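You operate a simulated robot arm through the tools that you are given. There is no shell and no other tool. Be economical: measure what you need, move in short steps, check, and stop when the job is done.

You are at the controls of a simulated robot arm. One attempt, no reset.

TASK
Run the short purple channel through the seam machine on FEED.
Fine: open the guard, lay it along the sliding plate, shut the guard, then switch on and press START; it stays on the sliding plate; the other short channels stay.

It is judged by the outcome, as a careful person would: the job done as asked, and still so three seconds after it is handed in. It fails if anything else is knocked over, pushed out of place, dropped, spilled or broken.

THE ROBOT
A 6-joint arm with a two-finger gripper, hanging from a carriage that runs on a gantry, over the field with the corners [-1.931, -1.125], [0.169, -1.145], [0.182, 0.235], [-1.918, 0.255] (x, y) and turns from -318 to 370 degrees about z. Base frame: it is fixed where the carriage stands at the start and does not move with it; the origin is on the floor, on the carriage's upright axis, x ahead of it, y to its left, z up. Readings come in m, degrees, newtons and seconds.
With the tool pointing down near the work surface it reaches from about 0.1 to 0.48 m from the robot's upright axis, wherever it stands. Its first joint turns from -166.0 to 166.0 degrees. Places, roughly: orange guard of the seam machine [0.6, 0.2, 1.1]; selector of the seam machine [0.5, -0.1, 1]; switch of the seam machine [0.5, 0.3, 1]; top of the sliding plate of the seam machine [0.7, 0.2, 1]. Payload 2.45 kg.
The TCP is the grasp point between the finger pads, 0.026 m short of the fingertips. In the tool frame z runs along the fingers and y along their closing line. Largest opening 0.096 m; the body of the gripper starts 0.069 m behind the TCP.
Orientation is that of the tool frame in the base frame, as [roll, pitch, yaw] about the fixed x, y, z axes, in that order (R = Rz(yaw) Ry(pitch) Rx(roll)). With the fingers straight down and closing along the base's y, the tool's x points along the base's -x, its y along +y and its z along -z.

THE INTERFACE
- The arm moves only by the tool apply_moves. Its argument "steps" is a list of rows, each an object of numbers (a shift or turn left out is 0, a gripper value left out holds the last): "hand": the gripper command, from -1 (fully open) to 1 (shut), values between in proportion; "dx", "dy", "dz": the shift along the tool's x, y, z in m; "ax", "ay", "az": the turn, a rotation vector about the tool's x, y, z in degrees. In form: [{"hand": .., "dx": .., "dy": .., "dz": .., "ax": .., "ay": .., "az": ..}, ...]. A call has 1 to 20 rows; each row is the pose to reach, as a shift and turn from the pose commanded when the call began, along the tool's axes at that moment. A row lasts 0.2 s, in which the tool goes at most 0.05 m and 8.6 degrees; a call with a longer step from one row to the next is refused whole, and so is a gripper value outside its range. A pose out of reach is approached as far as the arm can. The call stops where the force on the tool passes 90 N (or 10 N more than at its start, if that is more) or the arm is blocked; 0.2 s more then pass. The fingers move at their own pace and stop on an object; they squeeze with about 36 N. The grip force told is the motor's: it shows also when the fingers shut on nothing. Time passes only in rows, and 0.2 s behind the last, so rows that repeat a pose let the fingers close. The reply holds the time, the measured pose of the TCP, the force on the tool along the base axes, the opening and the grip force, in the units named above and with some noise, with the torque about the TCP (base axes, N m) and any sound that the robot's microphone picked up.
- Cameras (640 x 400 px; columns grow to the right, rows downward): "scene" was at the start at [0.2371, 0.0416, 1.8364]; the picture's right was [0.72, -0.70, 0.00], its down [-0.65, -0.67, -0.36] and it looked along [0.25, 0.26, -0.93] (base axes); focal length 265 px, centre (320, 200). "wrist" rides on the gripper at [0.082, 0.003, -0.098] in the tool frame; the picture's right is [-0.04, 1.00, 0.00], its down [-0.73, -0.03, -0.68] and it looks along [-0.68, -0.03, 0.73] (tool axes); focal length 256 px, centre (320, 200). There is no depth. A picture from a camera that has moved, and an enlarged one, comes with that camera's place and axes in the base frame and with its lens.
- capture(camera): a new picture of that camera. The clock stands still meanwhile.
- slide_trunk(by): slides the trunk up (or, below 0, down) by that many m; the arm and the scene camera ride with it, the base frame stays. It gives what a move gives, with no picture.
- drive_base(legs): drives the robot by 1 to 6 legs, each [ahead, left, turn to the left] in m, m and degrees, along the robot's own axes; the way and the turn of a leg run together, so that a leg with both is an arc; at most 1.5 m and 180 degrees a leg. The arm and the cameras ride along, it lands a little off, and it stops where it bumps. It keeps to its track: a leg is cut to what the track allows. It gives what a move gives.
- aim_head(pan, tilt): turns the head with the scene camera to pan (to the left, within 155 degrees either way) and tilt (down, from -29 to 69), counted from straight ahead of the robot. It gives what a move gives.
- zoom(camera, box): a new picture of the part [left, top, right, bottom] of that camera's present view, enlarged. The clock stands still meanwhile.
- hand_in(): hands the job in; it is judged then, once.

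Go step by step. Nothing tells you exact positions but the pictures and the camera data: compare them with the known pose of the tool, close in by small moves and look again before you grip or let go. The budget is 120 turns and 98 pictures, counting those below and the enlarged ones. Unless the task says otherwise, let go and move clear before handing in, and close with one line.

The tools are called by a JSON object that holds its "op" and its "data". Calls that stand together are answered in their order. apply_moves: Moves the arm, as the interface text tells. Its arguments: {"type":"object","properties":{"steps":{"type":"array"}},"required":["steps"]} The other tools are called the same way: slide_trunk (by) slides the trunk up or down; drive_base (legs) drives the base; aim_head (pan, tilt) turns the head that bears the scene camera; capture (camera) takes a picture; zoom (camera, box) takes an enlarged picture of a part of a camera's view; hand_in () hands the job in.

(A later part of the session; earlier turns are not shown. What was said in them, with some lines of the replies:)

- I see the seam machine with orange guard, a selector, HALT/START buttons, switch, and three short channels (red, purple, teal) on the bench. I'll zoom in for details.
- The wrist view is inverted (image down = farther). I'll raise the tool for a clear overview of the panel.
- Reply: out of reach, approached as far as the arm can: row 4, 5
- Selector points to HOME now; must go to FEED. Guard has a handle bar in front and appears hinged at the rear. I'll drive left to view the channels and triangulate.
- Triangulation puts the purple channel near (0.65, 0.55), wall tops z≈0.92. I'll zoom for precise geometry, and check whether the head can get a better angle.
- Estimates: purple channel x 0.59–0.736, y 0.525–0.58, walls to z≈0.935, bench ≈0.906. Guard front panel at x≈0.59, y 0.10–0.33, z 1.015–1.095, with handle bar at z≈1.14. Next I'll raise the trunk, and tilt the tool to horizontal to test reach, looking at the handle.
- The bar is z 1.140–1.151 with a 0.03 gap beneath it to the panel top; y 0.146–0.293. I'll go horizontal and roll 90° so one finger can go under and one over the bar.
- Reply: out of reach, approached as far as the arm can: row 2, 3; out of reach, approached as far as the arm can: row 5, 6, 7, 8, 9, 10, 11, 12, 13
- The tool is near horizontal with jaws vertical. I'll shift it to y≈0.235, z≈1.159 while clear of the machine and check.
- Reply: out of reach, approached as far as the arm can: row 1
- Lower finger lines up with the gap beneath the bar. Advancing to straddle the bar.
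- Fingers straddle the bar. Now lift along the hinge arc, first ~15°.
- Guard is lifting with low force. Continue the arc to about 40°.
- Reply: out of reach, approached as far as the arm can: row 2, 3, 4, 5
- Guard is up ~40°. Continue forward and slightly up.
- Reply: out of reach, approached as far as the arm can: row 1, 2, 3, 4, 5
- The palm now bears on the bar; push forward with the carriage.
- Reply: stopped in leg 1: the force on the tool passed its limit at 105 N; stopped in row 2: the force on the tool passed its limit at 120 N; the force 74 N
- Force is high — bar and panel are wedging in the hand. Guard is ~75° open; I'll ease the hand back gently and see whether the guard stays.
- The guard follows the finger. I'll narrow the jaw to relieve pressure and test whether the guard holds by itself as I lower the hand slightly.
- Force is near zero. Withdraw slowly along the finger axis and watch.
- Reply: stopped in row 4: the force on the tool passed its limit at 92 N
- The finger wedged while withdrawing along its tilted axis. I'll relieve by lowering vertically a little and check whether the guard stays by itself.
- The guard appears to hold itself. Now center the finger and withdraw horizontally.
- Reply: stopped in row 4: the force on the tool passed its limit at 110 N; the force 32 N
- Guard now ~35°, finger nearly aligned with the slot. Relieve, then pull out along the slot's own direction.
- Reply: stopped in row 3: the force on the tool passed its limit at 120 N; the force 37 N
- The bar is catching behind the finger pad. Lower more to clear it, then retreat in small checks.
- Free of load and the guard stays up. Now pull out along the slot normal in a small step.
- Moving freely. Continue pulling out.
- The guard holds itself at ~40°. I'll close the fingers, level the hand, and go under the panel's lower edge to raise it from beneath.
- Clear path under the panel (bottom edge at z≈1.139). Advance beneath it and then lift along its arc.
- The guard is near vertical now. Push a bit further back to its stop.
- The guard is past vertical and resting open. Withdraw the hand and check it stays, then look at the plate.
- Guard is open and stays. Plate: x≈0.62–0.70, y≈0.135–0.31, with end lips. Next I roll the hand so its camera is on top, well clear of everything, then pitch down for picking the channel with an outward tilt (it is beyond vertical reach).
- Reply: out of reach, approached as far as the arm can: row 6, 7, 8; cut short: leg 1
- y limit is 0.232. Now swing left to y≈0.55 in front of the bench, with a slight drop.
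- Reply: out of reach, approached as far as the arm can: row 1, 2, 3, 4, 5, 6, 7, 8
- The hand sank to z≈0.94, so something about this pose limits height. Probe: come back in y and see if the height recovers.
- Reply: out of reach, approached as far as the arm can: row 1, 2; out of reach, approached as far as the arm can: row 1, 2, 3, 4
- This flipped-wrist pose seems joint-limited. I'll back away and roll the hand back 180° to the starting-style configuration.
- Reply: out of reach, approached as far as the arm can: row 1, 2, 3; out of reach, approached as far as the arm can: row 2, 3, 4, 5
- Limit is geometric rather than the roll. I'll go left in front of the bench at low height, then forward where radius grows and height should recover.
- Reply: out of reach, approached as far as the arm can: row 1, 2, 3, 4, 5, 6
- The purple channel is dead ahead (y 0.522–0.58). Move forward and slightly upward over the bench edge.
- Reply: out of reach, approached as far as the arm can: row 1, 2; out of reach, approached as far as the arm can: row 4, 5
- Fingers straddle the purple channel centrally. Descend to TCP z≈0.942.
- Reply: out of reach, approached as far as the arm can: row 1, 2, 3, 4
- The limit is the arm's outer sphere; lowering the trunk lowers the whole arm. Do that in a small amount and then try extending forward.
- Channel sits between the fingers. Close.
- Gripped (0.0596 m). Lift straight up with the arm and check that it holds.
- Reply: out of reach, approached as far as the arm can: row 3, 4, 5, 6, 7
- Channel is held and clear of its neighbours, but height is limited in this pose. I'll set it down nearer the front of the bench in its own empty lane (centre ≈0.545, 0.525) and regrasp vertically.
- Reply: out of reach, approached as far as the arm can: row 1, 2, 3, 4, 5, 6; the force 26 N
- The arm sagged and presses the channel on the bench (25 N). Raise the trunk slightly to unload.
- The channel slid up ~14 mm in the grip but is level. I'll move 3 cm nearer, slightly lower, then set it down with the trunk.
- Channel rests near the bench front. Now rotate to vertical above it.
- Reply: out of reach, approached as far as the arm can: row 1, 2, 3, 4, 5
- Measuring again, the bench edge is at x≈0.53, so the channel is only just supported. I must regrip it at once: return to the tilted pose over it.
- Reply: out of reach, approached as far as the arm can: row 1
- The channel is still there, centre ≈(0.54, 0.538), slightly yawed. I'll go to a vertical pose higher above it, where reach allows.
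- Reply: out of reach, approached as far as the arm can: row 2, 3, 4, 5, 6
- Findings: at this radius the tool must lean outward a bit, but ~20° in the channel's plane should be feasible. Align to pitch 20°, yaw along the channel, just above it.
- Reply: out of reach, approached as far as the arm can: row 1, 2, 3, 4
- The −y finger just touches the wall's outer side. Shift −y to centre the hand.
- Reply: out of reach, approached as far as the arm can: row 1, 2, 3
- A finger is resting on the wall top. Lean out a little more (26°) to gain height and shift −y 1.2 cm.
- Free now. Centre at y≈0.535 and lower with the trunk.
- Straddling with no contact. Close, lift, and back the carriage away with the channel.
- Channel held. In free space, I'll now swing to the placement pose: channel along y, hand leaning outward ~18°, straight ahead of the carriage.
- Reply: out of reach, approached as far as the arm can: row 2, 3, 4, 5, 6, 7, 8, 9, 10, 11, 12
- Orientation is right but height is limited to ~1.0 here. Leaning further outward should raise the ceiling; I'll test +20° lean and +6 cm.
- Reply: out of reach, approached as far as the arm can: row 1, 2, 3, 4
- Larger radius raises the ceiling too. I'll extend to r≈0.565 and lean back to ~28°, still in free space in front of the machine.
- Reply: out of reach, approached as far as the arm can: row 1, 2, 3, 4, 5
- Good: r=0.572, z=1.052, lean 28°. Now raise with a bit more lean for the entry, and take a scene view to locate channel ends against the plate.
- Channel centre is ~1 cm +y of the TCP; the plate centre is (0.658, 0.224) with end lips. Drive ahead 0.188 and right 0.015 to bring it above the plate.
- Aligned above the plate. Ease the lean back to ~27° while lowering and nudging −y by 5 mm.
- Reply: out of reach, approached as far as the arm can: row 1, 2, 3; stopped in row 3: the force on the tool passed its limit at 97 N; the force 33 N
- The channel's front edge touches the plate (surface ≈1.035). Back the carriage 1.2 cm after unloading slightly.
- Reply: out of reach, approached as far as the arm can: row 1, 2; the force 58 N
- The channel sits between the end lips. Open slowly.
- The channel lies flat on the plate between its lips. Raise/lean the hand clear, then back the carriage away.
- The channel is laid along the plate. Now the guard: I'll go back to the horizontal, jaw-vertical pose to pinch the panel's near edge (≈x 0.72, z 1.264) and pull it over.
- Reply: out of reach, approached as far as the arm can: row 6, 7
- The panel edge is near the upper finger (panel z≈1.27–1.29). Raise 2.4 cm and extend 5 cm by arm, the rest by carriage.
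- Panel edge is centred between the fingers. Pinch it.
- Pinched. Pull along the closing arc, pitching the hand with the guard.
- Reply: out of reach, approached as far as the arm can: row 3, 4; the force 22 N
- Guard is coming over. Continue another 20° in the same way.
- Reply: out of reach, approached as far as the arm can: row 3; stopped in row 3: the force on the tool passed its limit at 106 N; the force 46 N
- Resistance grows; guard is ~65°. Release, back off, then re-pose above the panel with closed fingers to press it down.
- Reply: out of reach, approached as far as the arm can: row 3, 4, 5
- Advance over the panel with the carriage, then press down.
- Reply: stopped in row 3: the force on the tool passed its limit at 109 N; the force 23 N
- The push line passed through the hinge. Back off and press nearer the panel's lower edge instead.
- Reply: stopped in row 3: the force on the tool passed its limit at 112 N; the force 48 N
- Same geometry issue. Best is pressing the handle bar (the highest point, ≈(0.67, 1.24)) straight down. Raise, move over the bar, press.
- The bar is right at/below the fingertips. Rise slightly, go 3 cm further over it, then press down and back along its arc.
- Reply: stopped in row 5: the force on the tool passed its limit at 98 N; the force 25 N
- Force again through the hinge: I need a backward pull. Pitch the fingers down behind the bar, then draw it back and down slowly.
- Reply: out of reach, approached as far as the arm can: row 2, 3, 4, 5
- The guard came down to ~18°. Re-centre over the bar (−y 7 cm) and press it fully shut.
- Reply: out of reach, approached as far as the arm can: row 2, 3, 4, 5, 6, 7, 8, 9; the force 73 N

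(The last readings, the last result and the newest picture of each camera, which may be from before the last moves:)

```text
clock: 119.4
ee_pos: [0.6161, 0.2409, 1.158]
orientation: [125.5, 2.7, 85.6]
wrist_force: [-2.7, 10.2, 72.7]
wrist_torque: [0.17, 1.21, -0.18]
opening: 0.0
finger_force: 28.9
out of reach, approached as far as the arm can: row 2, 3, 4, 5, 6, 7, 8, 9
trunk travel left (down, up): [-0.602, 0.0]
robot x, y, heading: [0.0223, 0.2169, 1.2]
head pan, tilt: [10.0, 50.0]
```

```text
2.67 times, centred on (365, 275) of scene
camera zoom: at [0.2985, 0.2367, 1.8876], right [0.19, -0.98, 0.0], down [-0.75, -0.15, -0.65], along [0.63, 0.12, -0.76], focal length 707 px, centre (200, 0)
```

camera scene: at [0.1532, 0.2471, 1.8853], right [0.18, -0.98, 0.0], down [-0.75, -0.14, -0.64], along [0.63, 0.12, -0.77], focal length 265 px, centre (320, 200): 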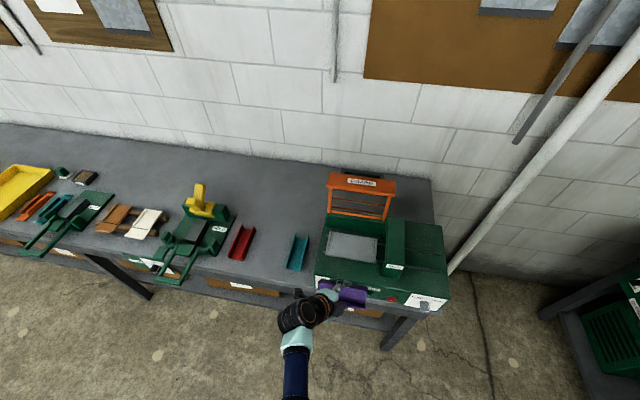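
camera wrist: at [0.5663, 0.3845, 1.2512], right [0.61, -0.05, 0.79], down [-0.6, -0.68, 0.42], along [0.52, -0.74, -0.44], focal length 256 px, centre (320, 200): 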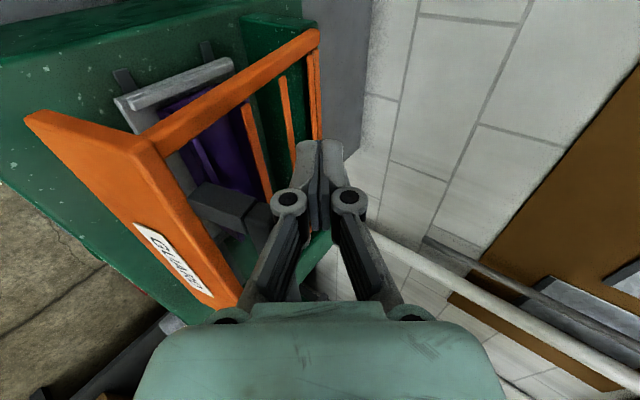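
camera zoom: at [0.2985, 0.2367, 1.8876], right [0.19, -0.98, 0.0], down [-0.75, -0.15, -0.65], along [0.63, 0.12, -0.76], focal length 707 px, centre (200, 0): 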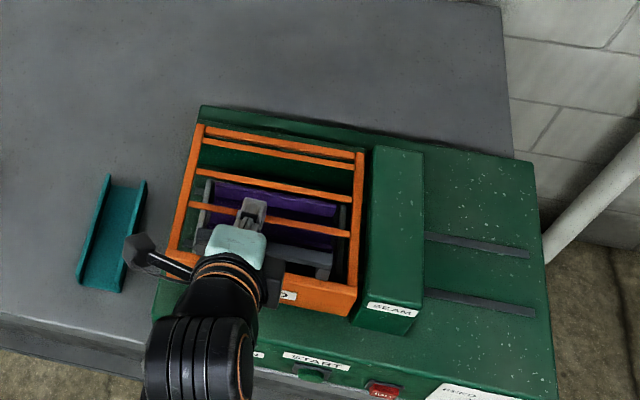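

Guard is pressed shut. Controls are on the vertical front face (x≈0.53): knob (y −0.051, z 0.961), START (0.142, 0.942), switch lever (0.305, ~0.96; up = ON). Lift off, back away, level the hand, and lower the trunk.

{"op": "apply_moves", "data": {"steps": [{"dz": -0.012, "dy": 0.016}, {"dz": -0.03, "dy": 0.04}, {"dz": -0.035, "dy": 0.045}]}}

{"op": "drive_base", "data": {"legs": [[-0.3, 0, -1.2]]}}

{"op": "apply_moves", "data": {"steps": [{"ax": -8, "ay": 1}, {"ax": -16, "ay": 2}, {"ax": -24, "ay": 3}, {"ax": -32, "ay": 4}, {"ax": -35.5, "ay": 4.5}, {"ax": -35.5, "ay": 4.5}]}}

{"op": "slide_trunk", "data": {"by": -0.2}}

```text
clock: 120.2
ee_pos: [0.5997, 0.2546, 1.1942]
orientation: [127.5, 3.2, 85.3]
wrist_force: [0.5, -0.7, 0.2]
wrist_torque: [-0.01, 0.04, 0.0]
opening: 0.0001
finger_force: 28.3
out of reach, approached as far as the arm can: row 1, 2, 3
trunk travel left (down, up): [-0.602, 0.0]
robot x, y, heading: [0.0228, 0.2172, 0.9]
head pan, tilt: [10.0, 50.0]
```

```text
clock: 122.2
ee_pos: [0.3029, 0.241, 1.1952]
orientation: [127.3, 3.2, 84.1]
wrist_force: [-0.4, 0.8, -0.7]
wrist_torque: [-0.01, 0.03, -0.03]
opening: 0.0
finger_force: 29.0
trunk travel left (down, up): [-0.602, 0.0]
robot x, y, heading: [-0.2756, 0.2161, -0.4]
head pan, tilt: [10.0, 50.0]
```

```text
clock: 123.6
ee_pos: [0.3047, 0.2372, 1.1962]
orientation: [93.3, 1.9, 87.1]
wrist_force: [0.2, 0.4, -0.2]
wrist_torque: [-0.01, 0.0, -0.02]
opening: 0.0001
finger_force: 27.8
out of reach, approached as far as the arm can: row 5, 6
trunk travel left (down, up): [-0.602, 0.0]
robot x, y, heading: [-0.2756, 0.2146, 0.1]
head pan, tilt: [10.0, 50.0]
```

```text
clock: 125.8
ee_pos: [0.3049, 0.237, 0.9963]
orientation: [93.4, 1.8, 87.0]
wrist_force: [0.0, 0.8, -0.1]
wrist_torque: [0.0, 0.03, 0.01]
opening: 0.0003
finger_force: 28.5
trunk travel left (down, up): [-0.402, 0.2]
robot x, y, heading: [-0.2768, 0.2126, -0.4]
head pan, tilt: [10.0, 50.0]
```

Set height 0.961, align with the knob laterally, open, and approach to 5 cm before it.

{"op": "slide_trunk", "data": {"by": -0.034}}

{"op": "drive_base", "data": {"legs": [[0, -0.288, 0], [0.13, 0, 0]]}}

{"op": "apply_moves", "data": {"steps": [{"hand": -0.5, "ax": -3, "ay": 3}, {"hand": -0.5, "ax": -3, "ay": 3}]}}

{"op": "capture", "data": {"camera": "wrist"}}

```text
clock: 126.6
ee_pos: [0.3036, 0.2362, 0.9624]
orientation: [93.3, 1.8, 87.0]
wrist_force: [-0.6, -0.4, 0.3]
wrist_torque: [-0.04, 0.02, -0.02]
opening: 0.0
finger_force: 28.7
trunk travel left (down, up): [-0.368, 0.234]
robot x, y, heading: [-0.277, 0.2129, 0.0]
head pan, tilt: [10.0, 50.0]
```

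```text
clock: 129.4
ee_pos: [0.4387, -0.0444, 0.9617]
orientation: [93.3, 1.7, 87.2]
wrist_force: [-0.4, -0.6, 0.7]
wrist_torque: [-0.01, 0.0, -0.03]
opening: 0.0001
finger_force: 29.0
trunk travel left (down, up): [-0.368, 0.234]
robot x, y, heading: [-0.144, -0.068, -0.1]
head pan, tilt: [10.0, 50.0]
```

```text
clock: 130.1
ee_pos: [0.4396, -0.0443, 0.9615]
orientation: [90.4, 1.7, 90.1]
wrist_force: [-0.2, -1.1, 0.5]
wrist_torque: [0.0, 0.02, 0.01]
opening: 0.0719
finger_force: 0.4
trunk travel left (down, up): [-0.368, 0.234]
robot x, y, heading: [-0.1401, -0.0648, -0.2]
head pan, tilt: [10.0, 50.0]
```

```text
3 pictures are left
camera wrist: at [0.3407, 0.0374, 0.9652], right [0.01, -0.01, 1.0], down [-0.68, -0.74, 0.0], along [0.74, -0.68, -0.01], focal length 256 px, centre (320, 200)
```

wrist: 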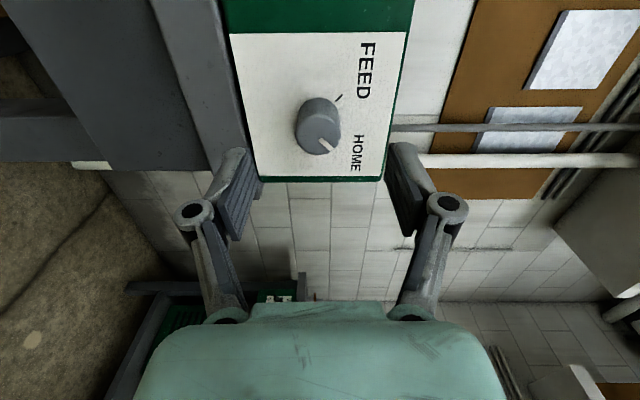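

Knob is centred between the jaws (y≈−0.045, z≈0.962), pointing to HOME. Advance and grip it.

{"op": "apply_moves", "data": {"steps": [{"dz": 0.025}, {"dz": 0.045}, {"dz": 0.055, "dx": -0.002}, {"dz": 0.055, "dx": -0.002}]}}

{"op": "apply_moves", "data": {"steps": [{"hand": 0.2}, {"hand": 1}, {"hand": 1}, {"hand": 1}]}}

```text
clock: 131.1
ee_pos: [0.4937, -0.0466, 0.9625]
orientation: [90.4, 1.7, 90.2]
wrist_force: [0.2, 0.7, 0.6]
wrist_torque: [-0.01, 0.01, -0.03]
opening: 0.0718
finger_force: 0.0
trunk travel left (down, up): [-0.368, 0.234]
robot x, y, heading: [-0.1413, -0.0672, -0.0]
head pan, tilt: [10.0, 50.0]
```

```text
clock: 132.1
ee_pos: [0.4936, -0.0458, 0.959]
orientation: [90.8, 1.7, 90.2]
wrist_force: [9.7, -0.9, -20.8]
wrist_torque: [0.08, 0.39, -0.07]
opening: 0.0308
finger_force: 45.0
trunk travel left (down, up): [-0.368, 0.234]
robot x, y, heading: [-0.1452, -0.0698, -0.2]
head pan, tilt: [10.0, 50.0]
```

Knob gripped. Ease 4 mm down to unload, then turn 90° toward FEED.

{"op": "apply_moves", "data": {"steps": [{"dy": -0.004}, {"dy": -0.004, "az": -7.5}, {"dy": -0.004, "az": -15}, {"dy": -0.004, "az": -22.5}, {"dy": -0.004, "az": -30}, {"dy": -0.004, "az": -37.5}, {"dy": -0.004, "az": -45}, {"dy": -0.004, "az": -52.5}, {"dy": -0.004, "az": -60}, {"dy": -0.004, "az": -67.5}, {"dy": -0.004, "az": -75}, {"dy": -0.004, "az": -82.5}, {"dy": -0.004, "az": -90}, {"dy": -0.004, "az": -92}, {"dy": -0.004, "az": -92}]}}

```text
clock: 135.2
ee_pos: [0.4934, -0.0502, 0.9567]
orientation: [-97.4, 86.2, -97.3]
wrist_force: [-2.3, -20.5, -7.9]
wrist_torque: [0.83, -0.16, -0.69]
opening: 0.0313
finger_force: 45.0
trunk travel left (down, up): [-0.368, 0.234]
robot x, y, heading: [-0.1398, -0.0699, 0.2]
head pan, tilt: [10.0, 50.0]
```

Turned. Release and back off straight, then look.

{"op": "apply_moves", "data": {"steps": [{"hand": 0.2}, {"hand": -0.5}, {"hand": -0.5}, {"hand": -0.5}, {"hand": -0.5, "dz": -0.04}, {"hand": -0.5, "dz": -0.08}, {"hand": -0.5, "dz": -0.1}]}}

{"op": "capture", "data": {"camera": "wrist"}}

```text
clock: 136.8
ee_pos: [0.3954, -0.044, 0.9616]
orientation: [-96.4, 86.3, -96.1]
wrist_force: [-0.1, -0.6, -0.2]
wrist_torque: [0.0, 0.01, -0.02]
opening: 0.0719
finger_force: 0.1
trunk travel left (down, up): [-0.368, 0.234]
robot x, y, heading: [-0.1387, -0.0671, -0.2]
head pan, tilt: [10.0, 50.0]
```

```text
2 pictures are left
camera wrist: at [0.2974, -0.047, 0.8818], right [0.0, 1.0, -0.02], down [-0.67, 0.02, 0.74], along [0.74, 0.02, 0.67], focal length 256 px, centre (320, 200)
```

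wrist: 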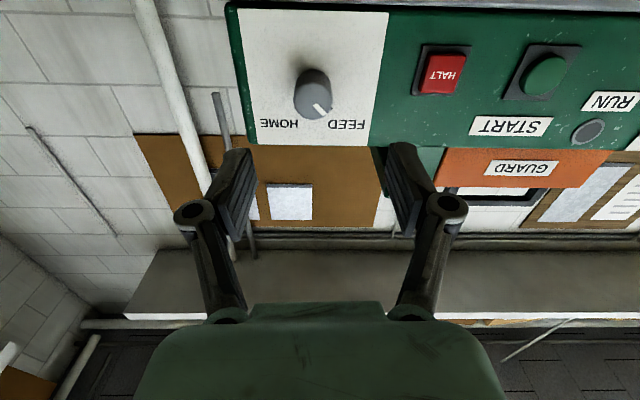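

Selector is on FEED. Now the switch: close the fingers, move to y≈0.305 below the lever, advance, and lift it to ON.

{"op": "apply_moves", "data": {"steps": [{"hand": 1}, {"hand": 1}, {"hand": 1}]}}

{"op": "drive_base", "data": {"legs": [[0, 0.349, 0]]}}

{"op": "slide_trunk", "data": {"by": -0.047}}

{"op": "zoom", "data": {"camera": "wrist", "box": [160, 0, 480, 200]}}

```text
clock: 137.7
ee_pos: [0.3961, -0.0465, 0.9616]
orientation: [-96.8, 86.3, -96.6]
wrist_force: [0.2, -0.3, 0.2]
wrist_torque: [0.03, 0.0, -0.02]
opening: 0.0
finger_force: 28.3
trunk travel left (down, up): [-0.368, 0.234]
robot x, y, heading: [-0.1383, -0.0667, -0.0]
head pan, tilt: [10.0, 50.0]
```

```text
clock: 140.0
ee_pos: [0.3974, 0.253, 0.9621]
orientation: [-96.8, 86.3, -96.9]
wrist_force: [-0.5, -0.4, 0.2]
wrist_torque: [-0.03, 0.0, -0.01]
opening: 0.0
finger_force: 28.1
trunk travel left (down, up): [-0.368, 0.234]
robot x, y, heading: [-0.1404, 0.2379, -0.4]
head pan, tilt: [10.0, 50.0]
cut short: leg 1
```

```text
clock: 140.8
ee_pos: [0.3977, 0.2539, 0.9129]
orientation: [-96.7, 86.3, -96.8]
wrist_force: [-0.2, -0.2, 0.2]
wrist_torque: [-0.01, 0.03, 0.03]
opening: 0.0
finger_force: 29.1
trunk travel left (down, up): [-0.321, 0.281]
robot x, y, heading: [-0.1356, 0.2357, -0.2]
head pan, tilt: [10.0, 50.0]
```

```text
2.00 times, centred on (320, 100) of wrist
camera zoom: at [0.299, 0.2527, 0.8345], right [0.0, 1.0, -0.02], down [-0.67, 0.02, 0.74], along [0.74, 0.01, 0.67], focal length 512 px, centre (320, 400)
```

zoom: 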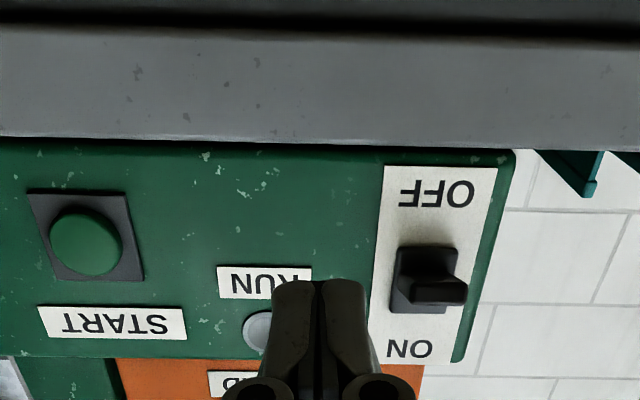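

Lever is at y≈0.307, z≈0.955. Shift +y by arm, advance under it, and lift.

{"op": "apply_moves", "data": {"steps": [{"dy": 0.027}, {"dy": 0.053}, {"dy": 0.053}]}}

{"op": "drive_base", "data": {"legs": [[0.098, 0, 0]]}}

{"op": "apply_moves", "data": {"steps": [{"dx": -0.012}, {"dx": -0.024}, {"dx": -0.034}, {"dx": -0.044}, {"dx": -0.054}, {"dx": -0.062}, {"dx": -0.07}, {"dx": -0.07}]}}

```text
clock: 141.7
ee_pos: [0.3985, 0.3069, 0.911]
orientation: [-97.1, 86.3, -97.3]
wrist_force: [0.4, -0.2, -0.4]
wrist_torque: [0.01, -0.02, 0.0]
opening: 0.0
finger_force: 28.3
trunk travel left (down, up): [-0.321, 0.281]
robot x, y, heading: [-0.1389, 0.2325, -0.4]
head pan, tilt: [10.0, 50.0]
```

```text
clock: 142.8
ee_pos: [0.4943, 0.3051, 0.9103]
orientation: [-96.7, 86.3, -96.9]
wrist_force: [0.4, -0.5, -0.6]
wrist_torque: [0.0, 0.04, -0.01]
opening: 0.0
finger_force: 28.5
trunk travel left (down, up): [-0.321, 0.281]
robot x, y, heading: [-0.0386, 0.2384, -0.4]
head pan, tilt: [10.0, 50.0]
```

```text
clock: 144.3
ee_pos: [0.4849, 0.3079, 0.9542]
orientation: [-126.5, 85.0, -126.5]
wrist_force: [-7.5, 1.7, -23.8]
wrist_torque: [0.12, 0.52, 0.02]
opening: 0.0002
finger_force: 28.1
trunk travel left (down, up): [-0.321, 0.281]
robot x, y, heading: [-0.0486, 0.2356, -0.4]
head pan, tilt: [10.0, 50.0]
stopped in row 7: the force on the tool passed its limit at 93 N (the readings are from after the stop); the commanded pose is now the measured one
```

Lever hit its upper stop. Unload slightly, back out, move to START (y≈0.139, z≈0.942).

{"op": "apply_moves", "data": {"steps": [{"dx": 0.006}, {"dx": 0.008, "dz": -0.02}, {"dx": 0.008, "dz": -0.05}, {"dx": 0.008, "dz": -0.08}]}}

{"op": "drive_base", "data": {"legs": [[0, -0.169, 0]]}}

```text
clock: 145.3
ee_pos: [0.4094, 0.3073, 0.9541]
orientation: [-119.5, 85.5, -119.8]
wrist_force: [1.0, -0.3, -0.5]
wrist_torque: [-0.01, 0.01, -0.01]
opening: 0.0
finger_force: 28.5
trunk travel left (down, up): [-0.321, 0.281]
robot x, y, heading: [-0.0407, 0.2327, -0.3]
head pan, tilt: [10.0, 50.0]
```

```text
clock: 146.8
ee_pos: [0.4078, 0.1409, 0.9554]
orientation: [-120.0, 85.5, -120.0]
wrist_force: [-0.2, -0.1, -0.1]
wrist_torque: [-0.02, -0.04, -0.03]
opening: 0.0
finger_force: 28.6
trunk travel left (down, up): [-0.321, 0.281]
robot x, y, heading: [-0.0462, 0.0631, -0.2]
head pan, tilt: [10.0, 50.0]
```

Lower 8 mm and press START.

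{"op": "apply_moves", "data": {"steps": [{"dx": 0.008, "dz": 0.03}, {"dx": 0.008, "dz": 0.06}, {"dx": 0.008, "dz": 0.074}, {"dx": 0.008, "dz": 0.08}, {"dx": 0.008, "dz": 0.086}, {"dx": 0.008, "dz": 0.09}, {"dx": 0.008, "dz": 0.094}, {"dx": 0.008, "dz": 0.098}, {"dx": 0.008, "dz": 0.102}]}}

```text
clock: 148.8
ee_pos: [0.5041, 0.1408, 0.9423]
orientation: [-121.0, 85.4, -121.0]
wrist_force: [-29.1, 1.5, 14.7]
wrist_torque: [-0.04, -0.65, 0.03]
opening: 0.0059
finger_force: 28.1
trunk travel left (down, up): [-0.321, 0.281]
robot x, y, heading: [-0.0495, 0.0645, -0.3]
head pan, tilt: [10.0, 50.0]
heard: click
```

A click was heard. Back off and wait for the machine to run.

{"op": "apply_moves", "data": {"steps": [{"dz": -0.03}, {"dz": -0.07}, {"dz": -0.11}, {"dz": -0.14}, {"dz": -0.14}, {"dz": -0.14}, {"dz": -0.14}, {"dz": -0.14}, {"dz": -0.14}, {"dz": -0.14}, {"dz": -0.14}, {"dz": -0.14}]}}

```text
clock: 151.4
ee_pos: [0.3704, 0.1414, 0.9494]
orientation: [-119.9, 85.5, -120.1]
wrist_force: [0.1, -0.6, 0.8]
wrist_torque: [-0.01, 0.03, 0.01]
opening: 0.0
finger_force: 28.1
trunk travel left (down, up): [-0.321, 0.281]
robot x, y, heading: [-0.0465, 0.0666, -0.1]
head pan, tilt: [10.0, 50.0]
```

{"op": "zoom", "data": {"camera": "scene", "box": [180, 130, 480, 330]}}

```text
2.00 times, centred on (330, 230) of scene
camera zoom: at [0.2301, 0.0786, 1.6043], right [0.17, -0.99, 0.0], down [-0.76, -0.13, -0.64], along [0.63, 0.11, -0.77], focal length 530 px, centre (300, 140)
```

zoom: 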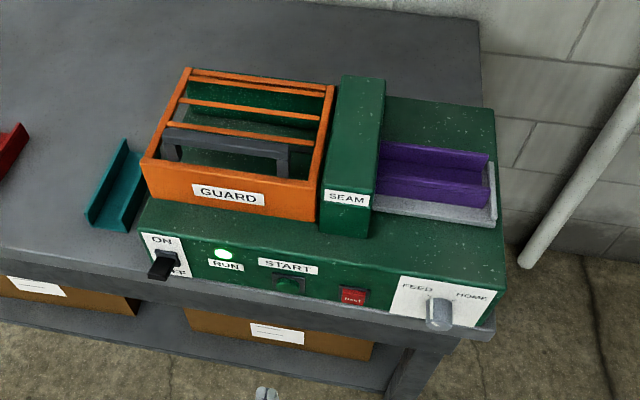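

The guard is shut, the RUN lamp is lit, and the purple channel has gone through the seam head on the sliding plate. I'll wait a moment for the stroke to finish, clear of everything.

{"op": "apply_moves", "data": {"steps": [{"dz": -0.02}, {"dz": -0.03}, {"dz": -0.03}, {"dz": -0.03}, {"dz": -0.03}, {"dz": -0.03}, {"dz": -0.03}, {"dz": -0.03}, {"dz": -0.03}, {"dz": -0.03}, {"dz": -0.03}, {"dz": -0.03}]}}

{"op": "hand_in", "data": {}}

```text
clock: 154.0
ee_pos: [0.3412, 0.1405, 0.9488]
orientation: [-119.9, 85.5, -120.0]
wrist_force: [0.0, -0.5, 0.3]
wrist_torque: [-0.01, 0.02, -0.03]
opening: 0.0
finger_force: 28.2
trunk travel left (down, up): [-0.321, 0.281]
robot x, y, heading: [-0.0424, 0.0641, -0.3]
head pan, tilt: [10.0, 50.0]
```

```text
The job is handed in.
```

The purple channel ran through the seam machine on FEED with the guard shut. In the last picture it was still on the sliding plate on the far side of the seam head, with the RUN lamp lit; the teal and red channels were not touched.
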